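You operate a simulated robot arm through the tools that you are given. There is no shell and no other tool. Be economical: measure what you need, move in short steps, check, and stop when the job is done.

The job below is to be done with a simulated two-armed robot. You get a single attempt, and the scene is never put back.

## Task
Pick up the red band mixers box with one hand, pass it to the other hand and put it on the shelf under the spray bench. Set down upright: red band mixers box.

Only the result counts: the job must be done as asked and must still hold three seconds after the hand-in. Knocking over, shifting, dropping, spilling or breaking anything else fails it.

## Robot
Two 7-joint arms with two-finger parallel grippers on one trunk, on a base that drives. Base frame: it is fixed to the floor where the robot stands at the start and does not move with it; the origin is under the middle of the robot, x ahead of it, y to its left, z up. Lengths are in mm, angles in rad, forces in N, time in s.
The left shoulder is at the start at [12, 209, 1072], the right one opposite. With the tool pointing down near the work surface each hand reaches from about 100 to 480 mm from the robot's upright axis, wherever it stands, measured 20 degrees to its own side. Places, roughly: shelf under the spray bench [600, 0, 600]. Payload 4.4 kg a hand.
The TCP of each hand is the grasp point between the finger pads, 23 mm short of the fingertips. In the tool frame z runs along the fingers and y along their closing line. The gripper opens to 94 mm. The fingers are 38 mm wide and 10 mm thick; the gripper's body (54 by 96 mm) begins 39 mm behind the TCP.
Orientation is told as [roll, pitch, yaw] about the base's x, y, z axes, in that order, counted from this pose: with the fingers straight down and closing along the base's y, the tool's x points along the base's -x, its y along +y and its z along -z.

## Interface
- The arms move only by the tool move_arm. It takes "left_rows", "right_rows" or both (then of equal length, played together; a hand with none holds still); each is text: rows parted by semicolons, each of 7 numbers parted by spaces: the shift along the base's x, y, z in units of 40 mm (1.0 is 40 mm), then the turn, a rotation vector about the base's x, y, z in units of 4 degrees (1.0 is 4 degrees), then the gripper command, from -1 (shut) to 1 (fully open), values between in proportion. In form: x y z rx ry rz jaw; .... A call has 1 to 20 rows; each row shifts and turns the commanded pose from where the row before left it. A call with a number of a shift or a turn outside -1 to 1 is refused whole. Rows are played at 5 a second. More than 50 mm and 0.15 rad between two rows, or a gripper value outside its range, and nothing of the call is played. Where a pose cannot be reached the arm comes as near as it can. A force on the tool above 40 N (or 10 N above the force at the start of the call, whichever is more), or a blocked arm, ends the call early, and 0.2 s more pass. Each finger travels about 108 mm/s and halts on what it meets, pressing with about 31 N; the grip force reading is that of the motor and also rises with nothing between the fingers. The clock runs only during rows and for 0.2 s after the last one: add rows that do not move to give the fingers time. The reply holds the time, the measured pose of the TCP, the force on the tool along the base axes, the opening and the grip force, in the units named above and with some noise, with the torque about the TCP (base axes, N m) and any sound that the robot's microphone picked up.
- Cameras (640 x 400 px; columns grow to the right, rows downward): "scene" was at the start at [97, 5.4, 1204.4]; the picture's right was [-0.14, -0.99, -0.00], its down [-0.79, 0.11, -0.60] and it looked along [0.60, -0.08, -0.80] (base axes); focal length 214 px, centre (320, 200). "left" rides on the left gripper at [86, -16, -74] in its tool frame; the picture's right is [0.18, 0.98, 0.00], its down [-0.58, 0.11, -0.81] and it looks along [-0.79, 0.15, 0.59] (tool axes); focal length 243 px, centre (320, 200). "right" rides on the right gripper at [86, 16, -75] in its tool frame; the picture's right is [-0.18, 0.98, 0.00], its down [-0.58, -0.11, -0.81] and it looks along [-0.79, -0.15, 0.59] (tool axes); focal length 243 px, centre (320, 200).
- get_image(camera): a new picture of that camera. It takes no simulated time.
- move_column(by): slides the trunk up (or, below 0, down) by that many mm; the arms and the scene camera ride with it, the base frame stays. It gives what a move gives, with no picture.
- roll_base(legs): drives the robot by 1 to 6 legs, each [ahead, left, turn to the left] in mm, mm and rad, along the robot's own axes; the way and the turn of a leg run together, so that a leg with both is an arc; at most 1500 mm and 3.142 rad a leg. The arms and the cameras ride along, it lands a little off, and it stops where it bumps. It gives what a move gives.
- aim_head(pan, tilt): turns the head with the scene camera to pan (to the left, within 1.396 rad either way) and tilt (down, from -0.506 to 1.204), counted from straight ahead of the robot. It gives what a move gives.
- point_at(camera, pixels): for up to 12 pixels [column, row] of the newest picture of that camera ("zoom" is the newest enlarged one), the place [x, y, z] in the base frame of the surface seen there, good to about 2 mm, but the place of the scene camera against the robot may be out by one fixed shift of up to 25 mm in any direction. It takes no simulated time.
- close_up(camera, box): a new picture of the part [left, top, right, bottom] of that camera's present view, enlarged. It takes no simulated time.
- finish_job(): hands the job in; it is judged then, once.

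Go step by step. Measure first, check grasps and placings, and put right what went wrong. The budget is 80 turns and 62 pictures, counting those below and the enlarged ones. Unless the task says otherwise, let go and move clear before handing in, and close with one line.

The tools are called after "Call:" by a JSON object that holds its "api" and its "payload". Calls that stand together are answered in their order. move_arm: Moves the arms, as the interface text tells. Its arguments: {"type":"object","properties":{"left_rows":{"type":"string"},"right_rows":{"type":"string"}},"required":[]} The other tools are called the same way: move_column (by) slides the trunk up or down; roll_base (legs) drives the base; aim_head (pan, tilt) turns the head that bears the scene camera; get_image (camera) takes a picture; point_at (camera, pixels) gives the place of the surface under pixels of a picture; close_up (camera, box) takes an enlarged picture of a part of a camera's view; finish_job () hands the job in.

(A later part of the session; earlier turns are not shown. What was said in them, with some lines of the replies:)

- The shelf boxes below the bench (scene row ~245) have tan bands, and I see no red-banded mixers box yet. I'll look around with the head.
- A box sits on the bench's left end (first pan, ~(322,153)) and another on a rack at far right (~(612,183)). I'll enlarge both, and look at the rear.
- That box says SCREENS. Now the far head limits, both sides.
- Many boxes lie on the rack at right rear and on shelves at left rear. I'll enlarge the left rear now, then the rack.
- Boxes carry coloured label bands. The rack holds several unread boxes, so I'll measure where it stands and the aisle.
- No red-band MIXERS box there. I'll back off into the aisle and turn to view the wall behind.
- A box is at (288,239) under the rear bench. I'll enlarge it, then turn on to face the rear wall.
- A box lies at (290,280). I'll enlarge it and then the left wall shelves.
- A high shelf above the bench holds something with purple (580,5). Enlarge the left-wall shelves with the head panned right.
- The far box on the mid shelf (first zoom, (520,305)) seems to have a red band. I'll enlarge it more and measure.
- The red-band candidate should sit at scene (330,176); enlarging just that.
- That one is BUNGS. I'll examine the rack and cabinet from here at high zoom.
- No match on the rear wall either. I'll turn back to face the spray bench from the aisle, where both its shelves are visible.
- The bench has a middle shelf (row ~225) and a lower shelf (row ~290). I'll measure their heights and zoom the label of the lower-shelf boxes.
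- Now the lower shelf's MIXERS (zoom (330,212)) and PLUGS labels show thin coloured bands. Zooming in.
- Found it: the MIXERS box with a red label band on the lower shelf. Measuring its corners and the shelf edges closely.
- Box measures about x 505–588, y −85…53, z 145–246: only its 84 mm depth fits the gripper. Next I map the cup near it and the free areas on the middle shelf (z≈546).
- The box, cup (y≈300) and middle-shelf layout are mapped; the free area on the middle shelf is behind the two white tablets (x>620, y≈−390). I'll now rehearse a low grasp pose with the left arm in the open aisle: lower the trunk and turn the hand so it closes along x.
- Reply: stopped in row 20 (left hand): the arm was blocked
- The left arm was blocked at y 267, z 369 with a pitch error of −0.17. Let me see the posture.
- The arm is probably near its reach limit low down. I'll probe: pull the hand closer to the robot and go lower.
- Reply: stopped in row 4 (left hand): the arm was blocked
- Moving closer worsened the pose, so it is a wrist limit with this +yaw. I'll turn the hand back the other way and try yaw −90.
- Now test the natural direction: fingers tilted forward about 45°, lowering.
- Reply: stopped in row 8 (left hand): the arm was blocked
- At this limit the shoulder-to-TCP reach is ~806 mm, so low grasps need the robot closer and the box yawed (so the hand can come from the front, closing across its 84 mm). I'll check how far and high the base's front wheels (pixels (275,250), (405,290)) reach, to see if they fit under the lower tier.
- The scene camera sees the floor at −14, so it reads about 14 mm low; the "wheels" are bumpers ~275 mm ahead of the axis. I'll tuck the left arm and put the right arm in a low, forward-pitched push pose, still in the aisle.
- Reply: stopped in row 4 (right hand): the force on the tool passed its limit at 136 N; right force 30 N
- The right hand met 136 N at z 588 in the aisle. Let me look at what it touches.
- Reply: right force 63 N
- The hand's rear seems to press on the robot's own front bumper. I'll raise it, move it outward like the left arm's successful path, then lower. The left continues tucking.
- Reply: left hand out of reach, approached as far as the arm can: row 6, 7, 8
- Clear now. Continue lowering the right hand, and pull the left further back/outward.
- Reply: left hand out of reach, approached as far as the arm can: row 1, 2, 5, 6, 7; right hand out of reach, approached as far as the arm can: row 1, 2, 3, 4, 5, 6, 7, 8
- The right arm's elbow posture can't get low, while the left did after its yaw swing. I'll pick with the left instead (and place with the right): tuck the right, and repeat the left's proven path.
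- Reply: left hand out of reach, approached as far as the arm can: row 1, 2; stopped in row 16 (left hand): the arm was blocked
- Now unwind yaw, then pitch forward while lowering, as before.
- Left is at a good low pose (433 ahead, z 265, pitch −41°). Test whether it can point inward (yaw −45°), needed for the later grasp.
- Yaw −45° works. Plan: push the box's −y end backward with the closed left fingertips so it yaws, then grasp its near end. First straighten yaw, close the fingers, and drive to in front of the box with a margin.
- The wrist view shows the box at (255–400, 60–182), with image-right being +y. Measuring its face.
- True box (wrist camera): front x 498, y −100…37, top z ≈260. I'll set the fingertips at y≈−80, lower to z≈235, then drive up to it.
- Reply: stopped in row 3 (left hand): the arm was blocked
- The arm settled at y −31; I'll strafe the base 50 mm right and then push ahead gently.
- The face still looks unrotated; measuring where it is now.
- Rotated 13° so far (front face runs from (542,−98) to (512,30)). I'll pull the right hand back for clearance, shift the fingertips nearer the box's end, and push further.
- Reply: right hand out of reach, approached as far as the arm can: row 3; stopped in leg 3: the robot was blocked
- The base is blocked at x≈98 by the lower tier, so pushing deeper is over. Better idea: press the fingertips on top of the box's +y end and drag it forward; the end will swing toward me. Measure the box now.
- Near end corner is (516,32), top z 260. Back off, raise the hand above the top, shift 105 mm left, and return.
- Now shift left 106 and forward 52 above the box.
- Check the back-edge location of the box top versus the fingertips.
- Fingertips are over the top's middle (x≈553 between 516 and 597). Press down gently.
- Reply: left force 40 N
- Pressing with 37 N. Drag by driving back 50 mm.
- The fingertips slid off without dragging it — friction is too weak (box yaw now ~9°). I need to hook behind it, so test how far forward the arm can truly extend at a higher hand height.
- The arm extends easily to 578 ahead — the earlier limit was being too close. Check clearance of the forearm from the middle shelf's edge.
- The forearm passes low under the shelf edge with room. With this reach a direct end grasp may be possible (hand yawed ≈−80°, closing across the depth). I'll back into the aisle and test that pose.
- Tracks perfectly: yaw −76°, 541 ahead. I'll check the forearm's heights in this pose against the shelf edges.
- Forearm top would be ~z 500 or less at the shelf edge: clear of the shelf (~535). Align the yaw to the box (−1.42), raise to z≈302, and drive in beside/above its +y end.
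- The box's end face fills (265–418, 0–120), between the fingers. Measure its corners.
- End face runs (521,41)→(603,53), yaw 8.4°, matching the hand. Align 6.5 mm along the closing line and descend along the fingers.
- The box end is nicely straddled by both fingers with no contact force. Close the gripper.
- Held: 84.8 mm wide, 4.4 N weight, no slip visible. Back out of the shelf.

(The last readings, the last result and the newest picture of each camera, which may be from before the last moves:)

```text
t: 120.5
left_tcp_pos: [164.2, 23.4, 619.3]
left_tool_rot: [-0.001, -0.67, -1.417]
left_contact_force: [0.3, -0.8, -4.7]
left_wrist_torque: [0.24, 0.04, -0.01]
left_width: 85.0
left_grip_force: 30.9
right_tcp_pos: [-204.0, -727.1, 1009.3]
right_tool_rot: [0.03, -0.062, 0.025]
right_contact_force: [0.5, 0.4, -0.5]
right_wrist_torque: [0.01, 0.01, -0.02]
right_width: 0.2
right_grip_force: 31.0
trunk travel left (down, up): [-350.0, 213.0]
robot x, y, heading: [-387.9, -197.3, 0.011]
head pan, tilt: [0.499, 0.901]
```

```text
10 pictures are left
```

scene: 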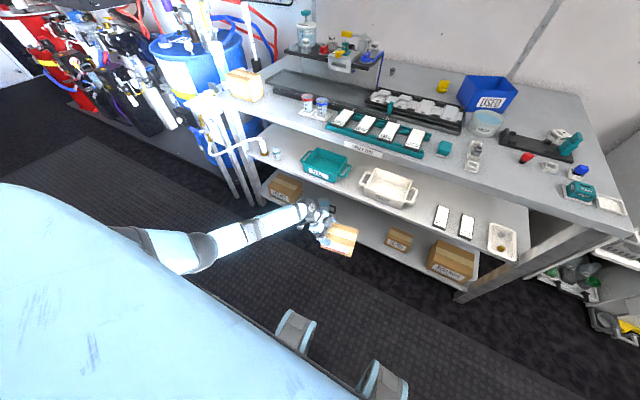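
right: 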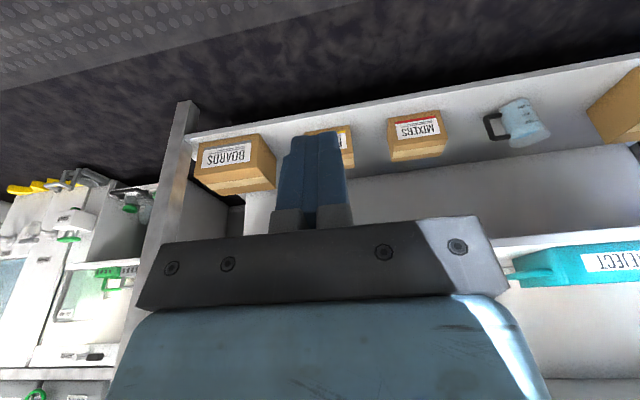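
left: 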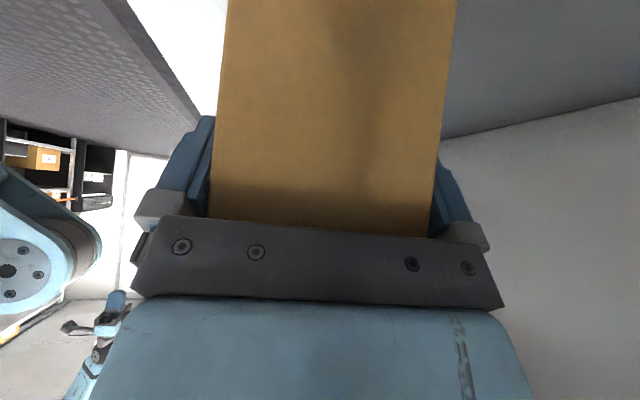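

The box is securely in the left hand and clear. For the handover I'll bring the left hand up and in front of the chest, square it to yaw −90°, and lower the trunk a bit for comfortable arms.

Call:
{"api": "move_arm", "payload": {"left_rows": "-0.3 -0.33 0.95 0 0 -0.22 -1;-0.3 -0.33 0.95 0 0 -0.22 -1;-0.3 -0.33 0.95 0 0 -0.22 -1;-0.3 -0.33 0.95 0 0 -0.22 -1;-0.3 -0.33 0.95 0 0 -0.22 -1;-0.3 -0.33 0.95 0 0 -0.22 -1;-0.3 -0.33 0.95 0 0 -0.22 -1;-0.3 -0.33 0.95 0 0 -0.22 -1;-0.3 -0.33 0.95 0 0 -0.22 -1;-0.3 -0.33 0.95 0 0 -0.22 -1;0 0 0 0 0 0 -1"}}

Call:
{"api": "move_column", "payload": {"by": -150}}

Call:
{"api": "move_arm", "payload": {"right_rows": "0.3 0.5 0 0 0 1 1;0.3 0.5 0 0 0 1 1;0.3 0.5 0 0 0 1 1;0.3 0.5 0 0 0 1 1;0.3 0.5 0 0 0 1 1;0.3 0.3 0 0 0 1 1;0.3 0.3 0 0 0 1 1;0.3 0.3 0 0 0 1 1;0.3 0.3 0 0 0 1 1;0.3 0.3 0 0 0 1 1;0.3 0.2 0 0 0 1 1;0.3 0 0 0 0 1 1;0.3 0 0 0 0 1 1;0.3 0 0 0 0 1 1;0.3 0 0 0 0 1 1;0.3 0 0 0 0 1 1;0.3 0 0 0 0 1 1;0.3 0 0 0 0 1 1;0.3 0 0 0 0 1 1;0.3 0 0 0 0 1 1"}}

```text
t: 122.9
left_tcp_pos: [43.2, -107.4, 1000.7]
left_tool_rot: [0.0, -0.671, -1.57]
left_contact_force: [-0.4, -0.8, -4.8]
left_wrist_torque: [0.24, -0.01, 0.0]
left_width: 85.1
left_grip_force: 30.9
right_tcp_pos: [-204.6, -726.4, 1010.0]
right_tool_rot: [0.029, -0.061, 0.025]
right_contact_force: [0.3, 0.3, -0.3]
right_wrist_torque: [0.03, -0.01, 0.01]
right_width: 0.0
right_grip_force: 31.4
trunk travel left (down, up): [-350.0, 213.0]
robot x, y, heading: [-387.5, -201.3, 0.013]
head pan, tilt: [0.499, 0.901]
```

```text
t: 124.6
left_tcp_pos: [44.5, -107.8, 850.8]
left_tool_rot: [0.001, -0.671, -1.569]
left_contact_force: [0.0, -0.2, -5.2]
left_wrist_torque: [0.23, 0.03, -0.04]
left_width: 85.1
left_grip_force: 31.2
right_tcp_pos: [-204.4, -727.6, 860.9]
right_tool_rot: [0.029, -0.06, 0.025]
right_contact_force: [0.7, -0.9, -0.3]
right_wrist_torque: [0.0, -0.02, -0.04]
right_width: 0.0
right_grip_force: 31.2
trunk travel left (down, up): [-200.0, 363.0]
robot x, y, heading: [-392.0, -199.3, 0.008]
head pan, tilt: [0.499, 0.901]
```

```text
t: 128.8
left_tcp_pos: [45.0, -108.4, 850.2]
left_tool_rot: [0.0, -0.672, -1.571]
left_contact_force: [0.4, 0.5, -5.1]
left_wrist_torque: [0.25, -0.05, -0.03]
left_width: 84.9
left_grip_force: 30.5
right_tcp_pos: [-41.2, -461.1, 835.8]
right_tool_rot: [0.125, -0.174, 1.209]
right_contact_force: [0.6, 1.2, 0.0]
right_wrist_torque: [-0.02, 0.02, -0.01]
right_width: 94.1
right_grip_force: 0.1
right hand out of reach, approached as far as the arm can: row 1, 2, 3, 4, 5, 12, 13, 14, 15, 16, 17, 18, 19, 20
trunk travel left (down, up): [-200.0, 363.0]
robot x, y, heading: [-390.0, -202.5, 0.005]
head pan, tilt: [0.499, 0.901]
```

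The vertical-yawed right hand is at its limit; tilt it in its natural direction (toward +y), as worked for the left.

Call:
{"api": "move_arm", "payload": {"right_rows": "0.2 0 0 0.93 -0.36 0 1;0.2 0 0 0.93 -0.36 0 1;0.2 0 0 0.93 -0.36 0 1;0.2 0 0 0.93 -0.36 0 1;0.2 0 0 0.93 -0.36 0 1;0.2 0 0 0.93 -0.36 0 1;0 0 0 0.93 -0.36 0 1;0 0 0 0.93 -0.36 0 1;0 0 0 0.93 -0.36 0 1;0 0 0 0.93 -0.36 0 1;0 0 0 0.93 -0.36 0 1;0 0 0 0.93 -0.36 0 1;0 0 0 0 0 0 1"}}

```text
t: 131.6
left_tcp_pos: [43.1, -109.1, 850.5]
left_tool_rot: [0.0, -0.672, -1.571]
left_contact_force: [-1.1, 0.6, -3.9]
left_wrist_torque: [0.24, -0.03, 0.0]
left_width: 84.9
left_grip_force: 31.2
right_tcp_pos: [-15.4, -410.9, 821.0]
right_tool_rot: [0.113, -1.01, 1.219]
right_contact_force: [0.2, 0.7, 0.6]
right_wrist_torque: [0.0, 0.01, -0.01]
right_width: 93.9
right_grip_force: 0.2
right hand out of reach, approached as far as the arm can: row 1, 2, 3, 4, 5, 6, 8, 11
trunk travel left (down, up): [-200.0, 363.0]
robot x, y, heading: [-389.8, -200.6, 0.006]
head pan, tilt: [0.499, 0.901]
```

Now bring the right hand to the pre-grasp point off the box's −y end and square its yaw.

Call:
{"api": "move_arm", "payload": {"right_rows": "0.24 0.2 0.31 0 -0.14 0.61 1;0.24 0.4 0.31 0 -0.14 0.61 1;0.24 0.6 0.31 0 -0.14 0.61 1;0.24 0.7 0.31 0 -0.14 0.61 1;0.24 0.7 0.31 0 -0.14 0.61 1;0.24 0.7 0.31 0 -0.14 0.61 1;0 0 0 0 0 0 1"}}

Call:
{"api": "get_image", "payload": {"camera": "right"}}

```text
t: 133.2
left_tcp_pos: [44.8, -108.7, 850.3]
left_tool_rot: [0.0, -0.671, -1.571]
left_contact_force: [0.0, 0.8, -5.0]
left_wrist_torque: [0.21, -0.01, -0.01]
left_width: 85.0
left_grip_force: 31.0
right_tcp_pos: [41.2, -282.1, 893.4]
right_tool_rot: [0.005, -1.022, 1.566]
right_contact_force: [-0.2, 0.0, 1.2]
right_wrist_torque: [0.02, 0.02, 0.01]
right_width: 94.1
right_grip_force: 0.0
trunk travel left (down, up): [-200.0, 363.0]
robot x, y, heading: [-387.6, -198.2, 0.008]
head pan, tilt: [0.499, 0.901]
```

```text
9 pictures are left
```

right: 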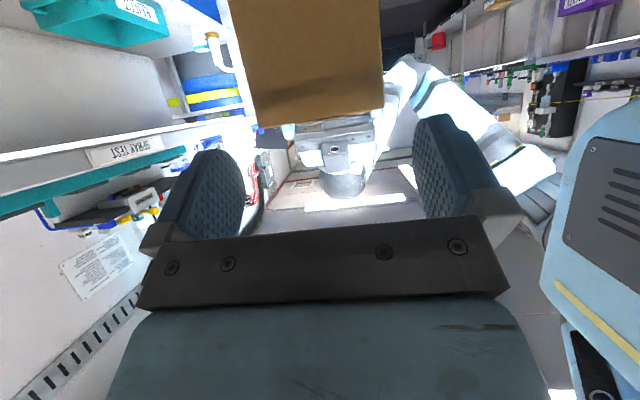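

Pose is exact. The box's end face shows at (235–382, 0–125); measuring.

Call:
{"api": "point_at", "payload": {"camera": "right", "pixels": [[245, 60], [255, 120], [376, 60], [380, 100], [315, 60], [315, 112], [350, 148], [315, 5], [255, 20], [372, 10]]}}

```text
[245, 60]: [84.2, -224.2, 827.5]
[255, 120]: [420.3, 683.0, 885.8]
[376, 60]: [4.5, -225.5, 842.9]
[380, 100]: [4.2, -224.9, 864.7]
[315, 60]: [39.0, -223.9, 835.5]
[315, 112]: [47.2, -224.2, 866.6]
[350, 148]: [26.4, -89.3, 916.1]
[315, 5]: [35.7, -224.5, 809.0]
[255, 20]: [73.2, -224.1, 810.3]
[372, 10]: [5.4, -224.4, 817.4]
```

Face center x≈44, y −224, top z 870. Advance along the fingers to the grasp and close.

Call:
{"api": "move_arm", "payload": {"right_rows": "0.03 0.346 -0.181 0 0 0 1;0.03 0.346 -0.181 0 0 0 1;0.02 0.346 -0.181 0 0 0 1;0 0.346 -0.181 0 0 0 1;0 0.346 -0.181 0 0 0 1;0 0.346 -0.181 0 0 0 1;0 0 0 0 0 0 1"}}

Call:
{"api": "move_arm", "payload": {"right_rows": "0 0 0 0 0 0 0.8;0 0 0 0 0 0 0.6;0 0 0 0 0 0 -1;0 0 0 0 0 0 -1;0 0 0 0 0 0 -1"}}

Call:
{"api": "get_image", "payload": {"camera": "right"}}

```text
t: 134.8
left_tcp_pos: [42.8, -107.9, 850.6]
left_tool_rot: [-0.001, -0.669, -1.57]
left_contact_force: [-0.3, 0.6, -5.2]
left_wrist_torque: [0.22, 0.0, 0.0]
left_width: 85.2
left_grip_force: 31.0
right_tcp_pos: [43.8, -196.1, 850.9]
right_tool_rot: [0.005, -1.02, 1.565]
right_contact_force: [-0.1, -0.5, 0.7]
right_wrist_torque: [0.0, 0.0, -0.02]
right_width: 94.3
right_grip_force: 0.1
trunk travel left (down, up): [-200.0, 363.0]
robot x, y, heading: [-389.8, -196.9, 0.006]
head pan, tilt: [0.499, 0.901]
```

```text
t: 136.0
left_tcp_pos: [43.7, -107.8, 849.5]
left_tool_rot: [0.001, -0.673, -1.571]
left_contact_force: [5.2, -3.2, -5.1]
left_wrist_torque: [0.31, 0.37, 0.59]
left_width: 84.8
left_grip_force: 31.5
right_tcp_pos: [44.3, -196.4, 853.3]
right_tool_rot: [0.006, -1.022, 1.566]
right_contact_force: [-5.0, 4.1, 0.4]
right_wrist_torque: [-0.2, -0.3, -0.13]
right_width: 84.7
right_grip_force: 31.1
trunk travel left (down, up): [-200.0, 363.0]
robot x, y, heading: [-387.9, -200.8, 0.005]
head pan, tilt: [0.499, 0.901]
```

```text
8 pictures are left
```

right: 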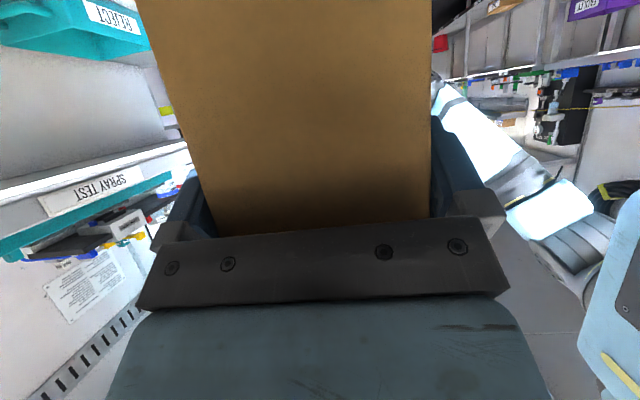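

Both hands hold it (84.7/84.8 mm). Release the left and retract it along its finger axis.

Call:
{"api": "move_arm", "payload": {"left_rows": "0 0 0 0 0 0 -0.2;0 0 0 0 0 0 1;0 0 0 0 0 0 1;0 0 0 0 0 0 1"}}

Call:
{"api": "move_arm", "payload": {"left_rows": "0 0.31 0.39 0 0 0 1;0 0.31 0.39 0 0 0 1;0 0.31 0.39 0 0 0 1;0 0.31 0.39 0 0 0 1;0 0.8 0.39 0 0 0 1;0 0.8 0.2 0 0 0 1;0 0.8 0 0 0 0 1;0 0.8 0 0 0 0 1"}}

```text
t: 137.0
left_tcp_pos: [43.9, -106.7, 850.9]
left_tool_rot: [0.001, -0.672, -1.572]
left_contact_force: [-0.4, -0.5, 0.6]
left_wrist_torque: [-0.02, 0.0, 0.01]
left_width: 93.9
left_grip_force: 0.1
right_tcp_pos: [44.1, -196.9, 851.7]
right_tool_rot: [0.006, -1.021, 1.567]
right_contact_force: [1.3, -1.0, -0.2]
right_wrist_torque: [-0.23, -0.03, 0.0]
right_width: 84.7
right_grip_force: 30.7
trunk travel left (down, up): [-200.0, 363.0]
robot x, y, heading: [-389.2, -199.5, 0.011]
head pan, tilt: [0.499, 0.901]
```

```text
t: 138.8
left_tcp_pos: [42.2, 71.6, 936.9]
left_tool_rot: [0.002, -0.672, -1.571]
left_contact_force: [-0.8, 0.4, 0.0]
left_wrist_torque: [-0.02, 0.0, 0.0]
left_width: 94.2
left_grip_force: 0.0
right_tcp_pos: [44.7, -196.0, 850.9]
right_tool_rot: [0.005, -1.021, 1.564]
right_contact_force: [0.0, 0.0, -0.6]
right_wrist_torque: [-0.23, 0.01, -0.02]
right_width: 84.9
right_grip_force: 30.8
trunk travel left (down, up): [-200.0, 363.0]
robot x, y, heading: [-386.5, -201.1, 0.009]
head pan, tilt: [0.499, 0.901]
```

Right shows 84.9 mm and torque −0.23; verify the box visually and view the target shelf.

Call:
{"api": "aim_head", "payload": {"pan": 0.15, "tilt": 0.75}}

Call:
{"api": "get_image", "payload": {"camera": "scene"}}

```text
t: 139.7
left_tcp_pos: [41.8, 70.9, 939.1]
left_tool_rot: [0.0, -0.671, -1.571]
left_contact_force: [-0.2, 0.2, -0.4]
left_wrist_torque: [0.01, -0.02, -0.01]
left_width: 93.9
left_grip_force: 0.1
right_tcp_pos: [44.3, -196.7, 851.6]
right_tool_rot: [0.005, -1.022, 1.567]
right_contact_force: [-0.7, 0.1, -0.3]
right_wrist_torque: [-0.22, -0.01, 0.02]
right_width: 84.9
right_grip_force: 30.8
trunk travel left (down, up): [-200.0, 363.0]
robot x, y, heading: [-395.3, -198.8, 0.006]
head pan, tilt: [0.15, 0.75]
```

```text
7 pictures are left
```

scene: 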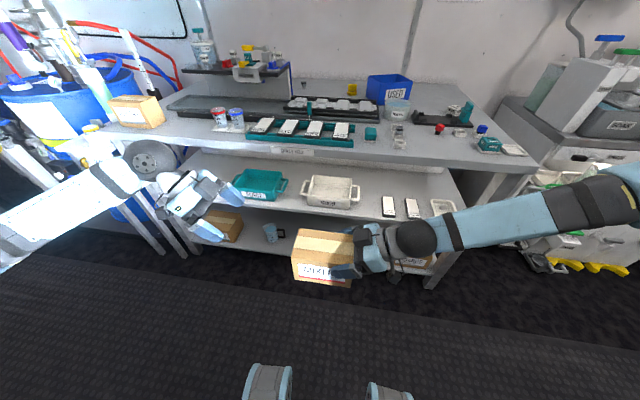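

Box is level in the right hand, label facing me. Measure the area right of the GOOD tray and the bench's lower lip.

Call:
{"api": "point_at", "payload": {"camera": "scene", "pixels": [[359, 192], [359, 185], [384, 197], [384, 215], [406, 198], [418, 214], [432, 199], [395, 190], [370, 200], [400, 166], [400, 170], [285, 188]]}}

Call:
{"api": "close_up", "payload": {"camera": "scene", "box": [330, 145, 490, 245]}}

Call:
{"api": "point_at", "payload": {"camera": "zoom", "pixels": [[118, 170], [116, 190], [212, 205], [216, 285], [255, 205], [300, 203], [355, 280], [405, 222], [200, 130], [260, 130], [260, 85], [260, 100]]}}

```text
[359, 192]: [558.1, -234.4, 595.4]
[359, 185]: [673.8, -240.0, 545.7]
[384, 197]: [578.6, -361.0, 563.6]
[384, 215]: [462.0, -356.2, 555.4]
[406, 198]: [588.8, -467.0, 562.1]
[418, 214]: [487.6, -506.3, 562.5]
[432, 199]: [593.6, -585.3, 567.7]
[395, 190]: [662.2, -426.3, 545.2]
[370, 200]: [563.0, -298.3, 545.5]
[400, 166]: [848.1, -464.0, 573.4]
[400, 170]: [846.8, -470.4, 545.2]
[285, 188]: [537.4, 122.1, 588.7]
```

```text
4.00 times, centred on (410, 195) of scene
```

zoom: 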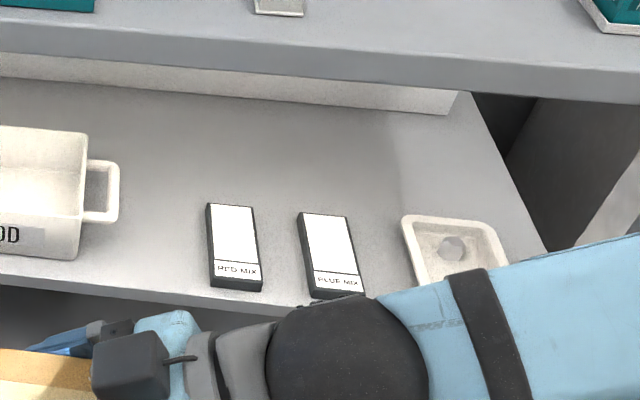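

```text
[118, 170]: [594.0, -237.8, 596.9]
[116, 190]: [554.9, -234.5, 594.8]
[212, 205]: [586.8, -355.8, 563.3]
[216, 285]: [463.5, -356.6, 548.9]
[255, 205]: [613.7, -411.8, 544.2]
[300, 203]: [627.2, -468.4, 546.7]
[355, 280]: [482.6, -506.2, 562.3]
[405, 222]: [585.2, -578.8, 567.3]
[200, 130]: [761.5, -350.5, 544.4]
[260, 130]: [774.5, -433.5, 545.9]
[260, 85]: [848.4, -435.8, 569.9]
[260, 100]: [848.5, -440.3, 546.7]
```

There is a 116 mm gap between GOOD's handle (y≈−238) and the RED MIX tablet (y≈−355), enough for the 84 mm side. I'll swing the right hand to yaw 0 (box lengthwise along x) while untwisting and tucking the left.

Call:
{"api": "move_arm", "payload": {"left_rows": "-0.1 0.2 0 0 0 1 1;-0.1 0.2 0 0 0 1 1;-0.1 0.2 0 0 0 1 1;-0.1 0.2 0 0 0 1 1;-0.1 0.2 0 0 0 1 1;-0.1 0.2 0 0 0 1 1;-0.1 0.2 0 0 0 1 1;-0.1 0.2 0 0 0 1 1;-0.1 0.2 0 0 0 1 1;-0.1 0.2 0 0 0 1 1;-0.1 0.2 0 0 0 1 1;-0.1 0.2 0 0 0 1 1;-0.1 0.2 0 0 0 1 1;-0.1 0.2 0 0 0 1 1;-0.1 0.2 0 0 0 1 1;-0.1 0.2 0 0 0 1 1;-0.1 0.2 0 0 0 1 1;-0.1 0.2 0 0 0 1 1;-0.1 0.2 0 0 0 1 1;-0.1 0.2 0 0 0 1 1", "right_rows": "0 -0.25 0 0 0 -1 -1;0 -0.25 0 0 0 -1 -1;0 -0.25 0 0 0 -1 -1;0 -0.25 0 0 0 -1 -1;0 -0.25 0 0 0 -1 -1;0 -0.25 0 0 0 -1 -1;0 -0.25 0 0 0 -1 -1;0 -0.25 0 0 0 -1 -1;0 -0.25 0 0 0 -1 -1;0 -0.25 0 0 0 -1 -1;0 -0.25 0 0 0 -1 -1;0 -0.25 0 0 0 -1 -1;0 -0.25 0 0 0 -1 -1;0 -0.25 0 0 0 -1 -1;0 -0.25 0 0 0 -1 -1;0 -0.25 0 0 0 -1 -1;0 -0.25 0 0 0 -1 -1;0 -0.25 0 0 0 -1 -1;0 -0.25 0 0 0 -1 -1;0 -0.25 0 0 0 -1 -1"}}

Call:
{"api": "move_arm", "payload": {"left_rows": "-0.5 0.3 0 0 0.9 0.4 1;-0.5 0.3 0 0 0.9 0.4 1;-0.5 0.3 0 0 0.9 0.4 1;-0.5 0.3 0 0 0.9 0.4 1;-0.5 0.3 0 0 0.9 0.4 1;-0.3 0 0 0 0.9 0.3 1;-0.3 0 0 0 0.9 0 1;0 0 0 0 0.9 0 1;0 0 0 0 0.9 0 1;0 0 0 0 0.9 0 1", "right_rows": "0 0 0 0 0 -0.5 -1;0 0 0 0 0 -0.5 -1;0 0 0 0 0 -0.5 -1;0 0 0 0 0 -0.5 -1;0 0 0 0 0 -0.5 -1;0 0 0 0 0 0 -1;0 0 0 0 0 0 -1;0 0 0 0 0 0 -1;0 0 0 0 0 0 -1;0 0 0 0 0 0 -1"}}

```text
t: 143.9
left_tcp_pos: [-17.2, 243.3, 932.7]
left_tool_rot: [-0.001, -0.67, -0.174]
left_contact_force: [-0.1, -0.3, -0.9]
left_wrist_torque: [0.01, -0.01, -0.02]
left_width: 94.2
left_grip_force: 0.0
left hand out of reach, approached as far as the arm can: row 16, 17, 18, 19, 20
right_tcp_pos: [16.8, -515.7, 813.6]
right_tool_rot: [0.02, -1.018, 0.166]
right_contact_force: [0.5, -0.3, -4.2]
right_wrist_torque: [-0.06, 0.2, -0.02]
right_width: 84.9
right_grip_force: 31.0
right hand out of reach, approached as far as the arm can: row 15, 16, 17, 18, 19, 20
trunk travel left (down, up): [-200.0, 363.0]
robot x, y, heading: [-392.9, -203.7, 0.008]
head pan, tilt: [0.15, 0.75]
```

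```text
t: 146.1
left_tcp_pos: [-131.4, 312.9, 929.3]
left_tool_rot: [-0.032, -0.043, 0.004]
left_contact_force: [-0.5, 0.2, 0.1]
left_wrist_torque: [0.01, -0.01, 0.0]
left_width: 93.8
left_grip_force: 0.0
left hand out of reach, approached as far as the arm can: row 1, 3, 6
right_tcp_pos: [0.8, -572.3, 815.1]
right_tool_rot: [0.022, -1.021, -0.006]
right_contact_force: [0.1, 0.0, -4.8]
right_wrist_torque: [-0.03, 0.2, 0.0]
right_width: 84.9
right_grip_force: 30.9
right hand out of reach, approached as far as the arm can: row 1, 2, 3, 4, 5
trunk travel left (down, up): [-200.0, 363.0]
robot x, y, heading: [-388.8, -199.4, 0.004]
head pan, tilt: [0.15, 0.75]
```

Right hand is at yaw 0 with the box pointing ahead. Extend it slightly, level the roll, lower the trunk 115 mm, and line up in y with the gap, stopping short to measure with the wrist camera.

Call:
{"api": "move_arm", "payload": {"right_rows": "0.5 0 0 -0.05 0 -0.07 -1;0.5 0 0 -0.05 0 -0.07 -1;0.5 0 0 -0.05 0 -0.07 -1;0.5 0 0 -0.05 0 0 -1;0 0 0 0 0 0 -1"}}

Call:
{"api": "move_column", "payload": {"by": -115}}

Call:
{"api": "roll_base", "payload": {"legs": [[0, 260, 0], [190, 0, 0]]}}

Call:
{"api": "get_image", "payload": {"camera": "right"}}

```text
t: 147.3
left_tcp_pos: [-132.4, 312.3, 928.4]
left_tool_rot: [-0.033, -0.043, 0.004]
left_contact_force: [-0.8, -0.1, 0.3]
left_wrist_torque: [0.02, 0.01, 0.02]
left_width: 93.9
left_grip_force: 0.0
right_tcp_pos: [69.6, -591.4, 810.5]
right_tool_rot: [-0.008, -1.018, -0.001]
right_contact_force: [0.3, -0.1, -5.5]
right_wrist_torque: [0.01, 0.21, -0.01]
right_width: 84.8
right_grip_force: 30.4
right hand out of reach, approached as far as the arm can: row 1, 2, 3, 4
trunk travel left (down, up): [-200.0, 363.0]
robot x, y, heading: [-388.5, -200.2, 0.008]
head pan, tilt: [0.15, 0.75]
```

```text
t: 148.7
left_tcp_pos: [-133.1, 312.0, 815.0]
left_tool_rot: [-0.035, -0.043, 0.002]
left_contact_force: [0.1, -0.2, -0.9]
left_wrist_torque: [0.0, 0.03, -0.02]
left_width: 94.4
left_grip_force: 0.0
right_tcp_pos: [70.4, -592.4, 694.3]
right_tool_rot: [-0.008, -1.017, -0.001]
right_contact_force: [0.9, 0.9, -5.2]
right_wrist_torque: [0.02, 0.22, 0.06]
right_width: 85.1
right_grip_force: 30.6
trunk travel left (down, up): [-85.0, 478.0]
robot x, y, heading: [-391.1, -200.2, 0.007]
head pan, tilt: [0.15, 0.75]
```

```text
t: 152.7
left_tcp_pos: [52.6, 565.7, 814.3]
left_tool_rot: [-0.035, -0.044, 0.007]
left_contact_force: [0.3, 0.1, -0.2]
left_wrist_torque: [-0.04, 0.0, 0.01]
left_width: 94.3
left_grip_force: 0.1
right_tcp_pos: [257.7, -337.5, 694.7]
right_tool_rot: [-0.007, -1.018, 0.003]
right_contact_force: [0.1, -0.3, -5.6]
right_wrist_torque: [0.03, 0.2, 0.02]
right_width: 84.8
right_grip_force: 31.4
trunk travel left (down, up): [-85.0, 478.0]
robot x, y, heading: [-205.5, 51.0, 0.014]
head pan, tilt: [0.15, 0.75]
```

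```text
5 pictures are left
```

right: 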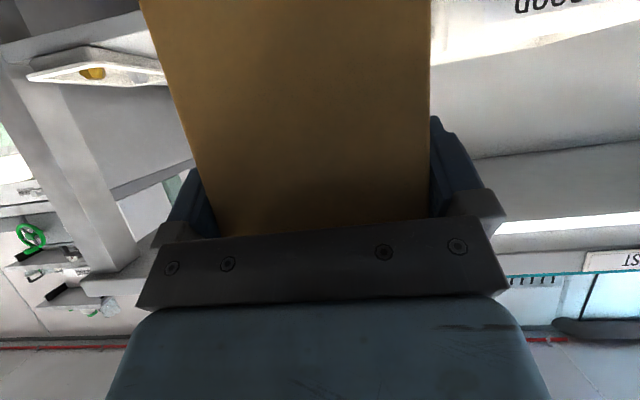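

Use visible landmarks (GOOD at top right, tray at top left) to check the scene offset.

Call:
{"api": "point_at", "payload": {"camera": "right", "pixels": [[440, 58], [440, 30], [540, 40], [600, 32], [640, 22], [160, 66], [160, 80], [95, 48], [30, 75], [150, 58], [470, 120]]}}

Call:
{"api": "point_at", "payload": {"camera": "zoom", "pixels": [[403, 225], [420, 270], [455, 216], [500, 225], [410, 245], [80, 255], [84, 140], [115, 215], [120, 200], [208, 230], [213, 270]]}}

```text
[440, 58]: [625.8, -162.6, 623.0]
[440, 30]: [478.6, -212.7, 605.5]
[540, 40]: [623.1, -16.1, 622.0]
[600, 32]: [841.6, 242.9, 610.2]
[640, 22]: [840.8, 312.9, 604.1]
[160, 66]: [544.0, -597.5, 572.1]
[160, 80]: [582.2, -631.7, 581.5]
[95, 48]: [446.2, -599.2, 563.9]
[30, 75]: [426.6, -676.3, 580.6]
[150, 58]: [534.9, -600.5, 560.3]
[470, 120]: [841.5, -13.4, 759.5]
```

```text
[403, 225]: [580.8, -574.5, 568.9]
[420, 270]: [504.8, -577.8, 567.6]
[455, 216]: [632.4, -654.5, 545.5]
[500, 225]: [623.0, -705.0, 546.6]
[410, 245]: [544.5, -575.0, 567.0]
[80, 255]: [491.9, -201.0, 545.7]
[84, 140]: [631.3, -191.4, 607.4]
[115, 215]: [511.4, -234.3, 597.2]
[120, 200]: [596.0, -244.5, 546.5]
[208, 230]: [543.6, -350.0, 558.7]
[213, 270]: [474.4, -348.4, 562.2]
```

Landmarks confirm the ≈−16 mm y offset, so the gap runs about −255…−366 with center −310. Drive in at clearance height (box bottom ≈ 614).

Call:
{"api": "roll_base", "payload": {"legs": [[0, 24, 0], [242, 0, 0]]}}

Call:
{"api": "close_up", "payload": {"camera": "scene", "box": [240, 150, 560, 350]}}

```text
t: 155.0
left_tcp_pos: [298.7, 592.2, 814.0]
left_tool_rot: [-0.033, -0.042, 0.005]
left_contact_force: [0.9, 0.3, -0.2]
left_wrist_torque: [0.0, 0.0, -0.03]
left_width: 94.0
left_grip_force: 0.0
right_tcp_pos: [501.7, -310.7, 694.7]
right_tool_rot: [-0.009, -1.018, 0.003]
right_contact_force: [1.3, -0.1, -4.1]
right_wrist_torque: [0.01, 0.25, 0.02]
right_width: 84.7
right_grip_force: 31.0
trunk travel left (down, up): [-85.0, 478.0]
robot x, y, heading: [41.4, 73.8, 0.003]
head pan, tilt: [0.15, 0.75]
```

```text
2.00 times, centred on (400, 250) of scene
```

zoom: 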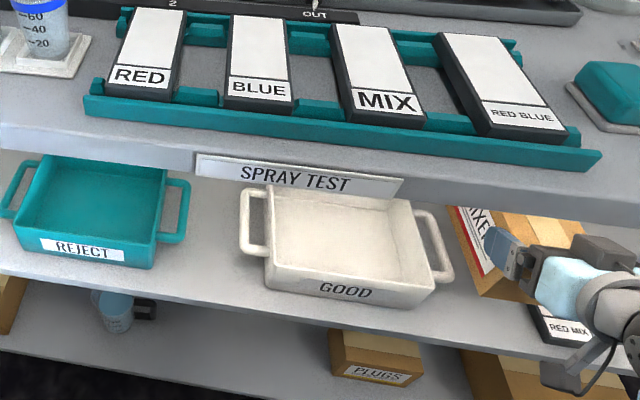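

The box sits between GOOD's handle and the RED MIX tablet. Compare their y values in this same picture.

Call:
{"api": "point_at", "payload": {"camera": "zoom", "pixels": [[450, 272], [440, 240], [430, 214], [465, 230], [480, 270], [500, 230], [560, 235], [480, 290], [545, 325], [533, 310], [578, 225]]}}

```text
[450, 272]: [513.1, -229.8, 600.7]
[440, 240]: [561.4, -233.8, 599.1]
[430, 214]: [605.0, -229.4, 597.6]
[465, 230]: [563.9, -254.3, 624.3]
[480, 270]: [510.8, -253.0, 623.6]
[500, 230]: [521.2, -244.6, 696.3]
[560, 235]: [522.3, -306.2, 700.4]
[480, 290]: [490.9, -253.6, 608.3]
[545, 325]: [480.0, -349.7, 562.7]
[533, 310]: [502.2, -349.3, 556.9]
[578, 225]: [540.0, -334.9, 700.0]
```

Gaps: 19 mm to the handle, 11 mm to the tablet. Shift +4 mm in y and lower to just above the shelf, then in fine steps to contact.

Call:
{"api": "move_arm", "payload": {"right_rows": "0 0.1 0 0 0 0 -1;0 0 -0.4 0.1 0 0 -1;0 0 -0.4 0 0 0 -1;0 0 -0.3 0 0 0 -1;0 0 0 0 0 0 -1"}}

Call:
{"api": "move_arm", "payload": {"right_rows": "0 0 -0.05 0 0 0 -1;0 0 -0.05 0 0 0 -1;0 0 0 0 0 0 -1"}}

```text
t: 156.2
left_tcp_pos: [299.2, 592.4, 814.6]
left_tool_rot: [-0.033, -0.045, 0.006]
left_contact_force: [0.3, -0.2, -0.1]
left_wrist_torque: [0.02, 0.02, 0.02]
left_width: 94.1
left_grip_force: 0.2
right_tcp_pos: [502.3, -309.1, 673.0]
right_tool_rot: [0.019, -1.015, -0.011]
right_contact_force: [0.3, 0.8, -5.7]
right_wrist_torque: [0.02, 0.25, 0.01]
right_width: 85.0
right_grip_force: 31.1
right hand out of reach, approached as far as the arm can: row 3, 4
trunk travel left (down, up): [-85.0, 478.0]
robot x, y, heading: [45.3, 78.9, 0.009]
head pan, tilt: [0.15, 0.75]
```

```text
t: 157.0
left_tcp_pos: [298.6, 592.3, 813.3]
left_tool_rot: [-0.034, -0.044, 0.006]
left_contact_force: [0.3, 0.6, -0.1]
left_wrist_torque: [0.02, 0.02, -0.02]
left_width: 93.8
left_grip_force: 0.1
right_tcp_pos: [502.1, -310.0, 667.1]
right_tool_rot: [0.02, -1.016, -0.01]
right_contact_force: [0.4, -0.3, -4.7]
right_wrist_torque: [-0.01, 0.22, -0.03]
right_width: 84.8
right_grip_force: 30.9
trunk travel left (down, up): [-85.0, 478.0]
robot x, y, heading: [40.0, 77.2, 0.008]
head pan, tilt: [0.15, 0.75]
```

The arm is at its limit there, so use the trunk to lower. First correct roll/yaw and y.

Call:
{"api": "move_arm", "payload": {"right_rows": "0 0.08 0.1 -0.15 0 0.05 -1;0 0 0 -0.1 0 0.1 -1;0 0 0 0 0 0 -1"}}

Call:
{"api": "move_column", "payload": {"by": -20}}

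```text
t: 157.8
left_tcp_pos: [299.1, 591.4, 814.4]
left_tool_rot: [-0.033, -0.042, 0.006]
left_contact_force: [-0.1, -0.5, 0.1]
left_wrist_torque: [0.0, -0.01, -0.03]
left_width: 93.9
left_grip_force: 0.0
right_tcp_pos: [500.6, -310.5, 667.7]
right_tool_rot: [0.019, -1.015, -0.013]
right_contact_force: [0.1, -0.8, -4.9]
right_wrist_torque: [-0.02, 0.26, 0.01]
right_width: 85.0
right_grip_force: 31.2
right hand out of reach, approached as far as the arm can: row 1
trunk travel left (down, up): [-85.0, 478.0]
robot x, y, heading: [42.5, 81.4, 0.008]
head pan, tilt: [0.15, 0.75]
```

```text
t: 158.5
left_tcp_pos: [298.1, 592.3, 794.3]
left_tool_rot: [-0.034, -0.043, 0.005]
left_contact_force: [0.1, -0.3, -0.3]
left_wrist_torque: [0.03, -0.01, 0.01]
left_width: 93.8
left_grip_force: 0.1
right_tcp_pos: [501.4, -309.5, 646.9]
right_tool_rot: [0.019, -1.014, -0.014]
right_contact_force: [0.2, 0.5, -4.7]
right_wrist_torque: [0.03, 0.24, 0.02]
right_width: 84.7
right_grip_force: 30.9
trunk travel left (down, up): [-65.0, 498.0]
robot x, y, heading: [40.8, 81.1, 0.006]
head pan, tilt: [0.15, 0.75]
```

Still free (−4.7 N). Lower in small trunk steps to contact.

Call:
{"api": "move_column", "payload": {"by": -4}}

Call:
{"api": "move_column", "payload": {"by": -3}}

```text
t: 159.0
left_tcp_pos: [298.5, 591.6, 790.6]
left_tool_rot: [-0.034, -0.044, 0.005]
left_contact_force: [-0.4, -0.8, 0.3]
left_wrist_torque: [-0.01, -0.01, 0.02]
left_width: 94.1
left_grip_force: 0.1
right_tcp_pos: [501.1, -310.1, 642.9]
right_tool_rot: [0.019, -1.015, -0.011]
right_contact_force: [0.1, -0.3, -3.6]
right_wrist_torque: [-0.01, 0.21, 0.04]
right_width: 84.7
right_grip_force: 30.8
trunk travel left (down, up): [-61.0, 502.0]
robot x, y, heading: [40.4, 78.6, 0.009]
head pan, tilt: [0.15, 0.75]
```

```text
t: 159.5
left_tcp_pos: [297.8, 591.9, 788.1]
left_tool_rot: [-0.031, -0.046, 0.006]
left_contact_force: [-0.2, 0.2, 0.4]
left_wrist_torque: [0.01, -0.02, -0.03]
left_width: 94.2
left_grip_force: 0.0
right_tcp_pos: [501.1, -311.6, 641.2]
right_tool_rot: [0.017, -1.018, -0.01]
right_contact_force: [-0.2, -0.2, 3.2]
right_wrist_torque: [-0.35, -0.51, -0.05]
right_width: 84.9
right_grip_force: 30.8
trunk travel left (down, up): [-58.0, 505.0]
robot x, y, heading: [40.6, 81.2, 0.008]
head pan, tilt: [0.15, 0.75]
```

Contact made (+3.2 N). Seat 1 mm more and release.

Call:
{"api": "move_column", "payload": {"by": -1}}

Call:
{"api": "move_arm", "payload": {"right_rows": "0 0 0 0 0 0 0.3;0 0 0 0 0 0 0.8;0 0 0 0 0 0 1;0 0 0 0 0 0 1"}}

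Call:
{"api": "get_image", "payload": {"camera": "right"}}

```text
t: 160.0
left_tcp_pos: [297.6, 592.9, 785.7]
left_tool_rot: [-0.032, -0.046, 0.007]
left_contact_force: [-0.3, 0.5, 0.3]
left_wrist_torque: [-0.01, -0.02, 0.01]
left_width: 94.2
left_grip_force: 0.1
right_tcp_pos: [501.2, -310.0, 641.2]
right_tool_rot: [0.014, -1.019, -0.01]
right_contact_force: [-0.2, -0.9, 12.3]
right_wrist_torque: [-0.79, -0.11, -0.01]
right_width: 84.7
right_grip_force: 30.9
trunk travel left (down, up): [-57.0, 506.0]
robot x, y, heading: [40.2, 78.6, 0.008]
head pan, tilt: [0.15, 0.75]
```

```text
t: 161.0
left_tcp_pos: [298.2, 593.1, 786.9]
left_tool_rot: [-0.032, -0.046, 0.005]
left_contact_force: [0.4, 0.0, -0.9]
left_wrist_torque: [-0.02, -0.05, 0.03]
left_width: 94.1
left_grip_force: 0.0
right_tcp_pos: [501.4, -309.0, 639.1]
right_tool_rot: [0.018, -1.016, -0.011]
right_contact_force: [-0.5, 0.2, -0.2]
right_wrist_torque: [0.02, -0.01, 0.0]
right_width: 94.1
right_grip_force: 0.1
trunk travel left (down, up): [-57.0, 506.0]
robot x, y, heading: [40.1, 77.7, 0.005]
head pan, tilt: [0.15, 0.75]
```

```text
3 pictures are left
```

right: 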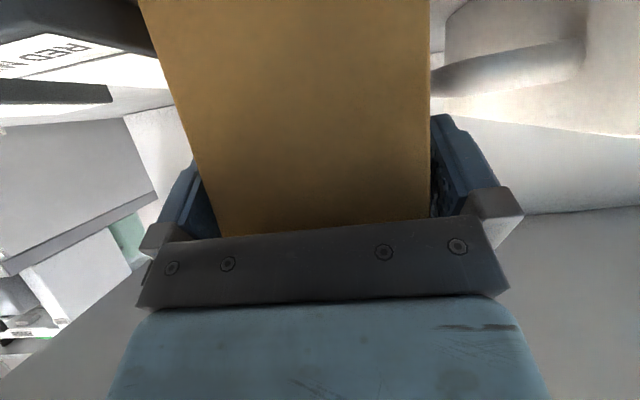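

Released with no residual force and gaps on both sides. Back out straight, then check.

Call:
{"api": "roll_base", "payload": {"legs": [[-120, 0, 0], [-150, 0, 0]]}}

Call:
{"api": "close_up", "payload": {"camera": "scene", "box": [220, 140, 540, 340]}}

```text
t: 163.2
left_tcp_pos: [32.6, 590.0, 787.2]
left_tool_rot: [-0.034, -0.045, 0.0]
left_contact_force: [-0.7, 0.3, -0.2]
left_wrist_torque: [0.03, -0.01, -0.02]
left_width: 94.0
left_grip_force: 0.0
right_tcp_pos: [231.5, -312.5, 639.9]
right_tool_rot: [0.019, -1.015, -0.017]
right_contact_force: [-0.1, 0.3, 0.4]
right_wrist_torque: [0.0, 0.01, -0.01]
right_width: 94.2
right_grip_force: 0.0
trunk travel left (down, up): [-57.0, 506.0]
robot x, y, heading: [-229.1, 78.5, 0.002]
head pan, tilt: [0.15, 0.75]
```

```text
2.00 times, centred on (380, 240) of scene
```

zoom: 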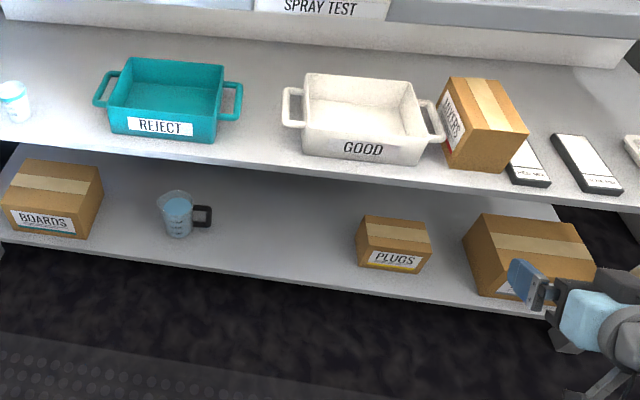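

The red-band MIXERS box stands upright on the middle shelf between GOOD and the RED MIX tablet. Nothing else in view has moved and both hands are clear, so I'm handing in.

Call:
{"api": "finish_job", "payload": {}}

```text
The job is handed in.
```

The red band mixers box was picked up with the left hand and passed to the right. It now stands upright on the shelf under the spray bench, and the job has been handed in.
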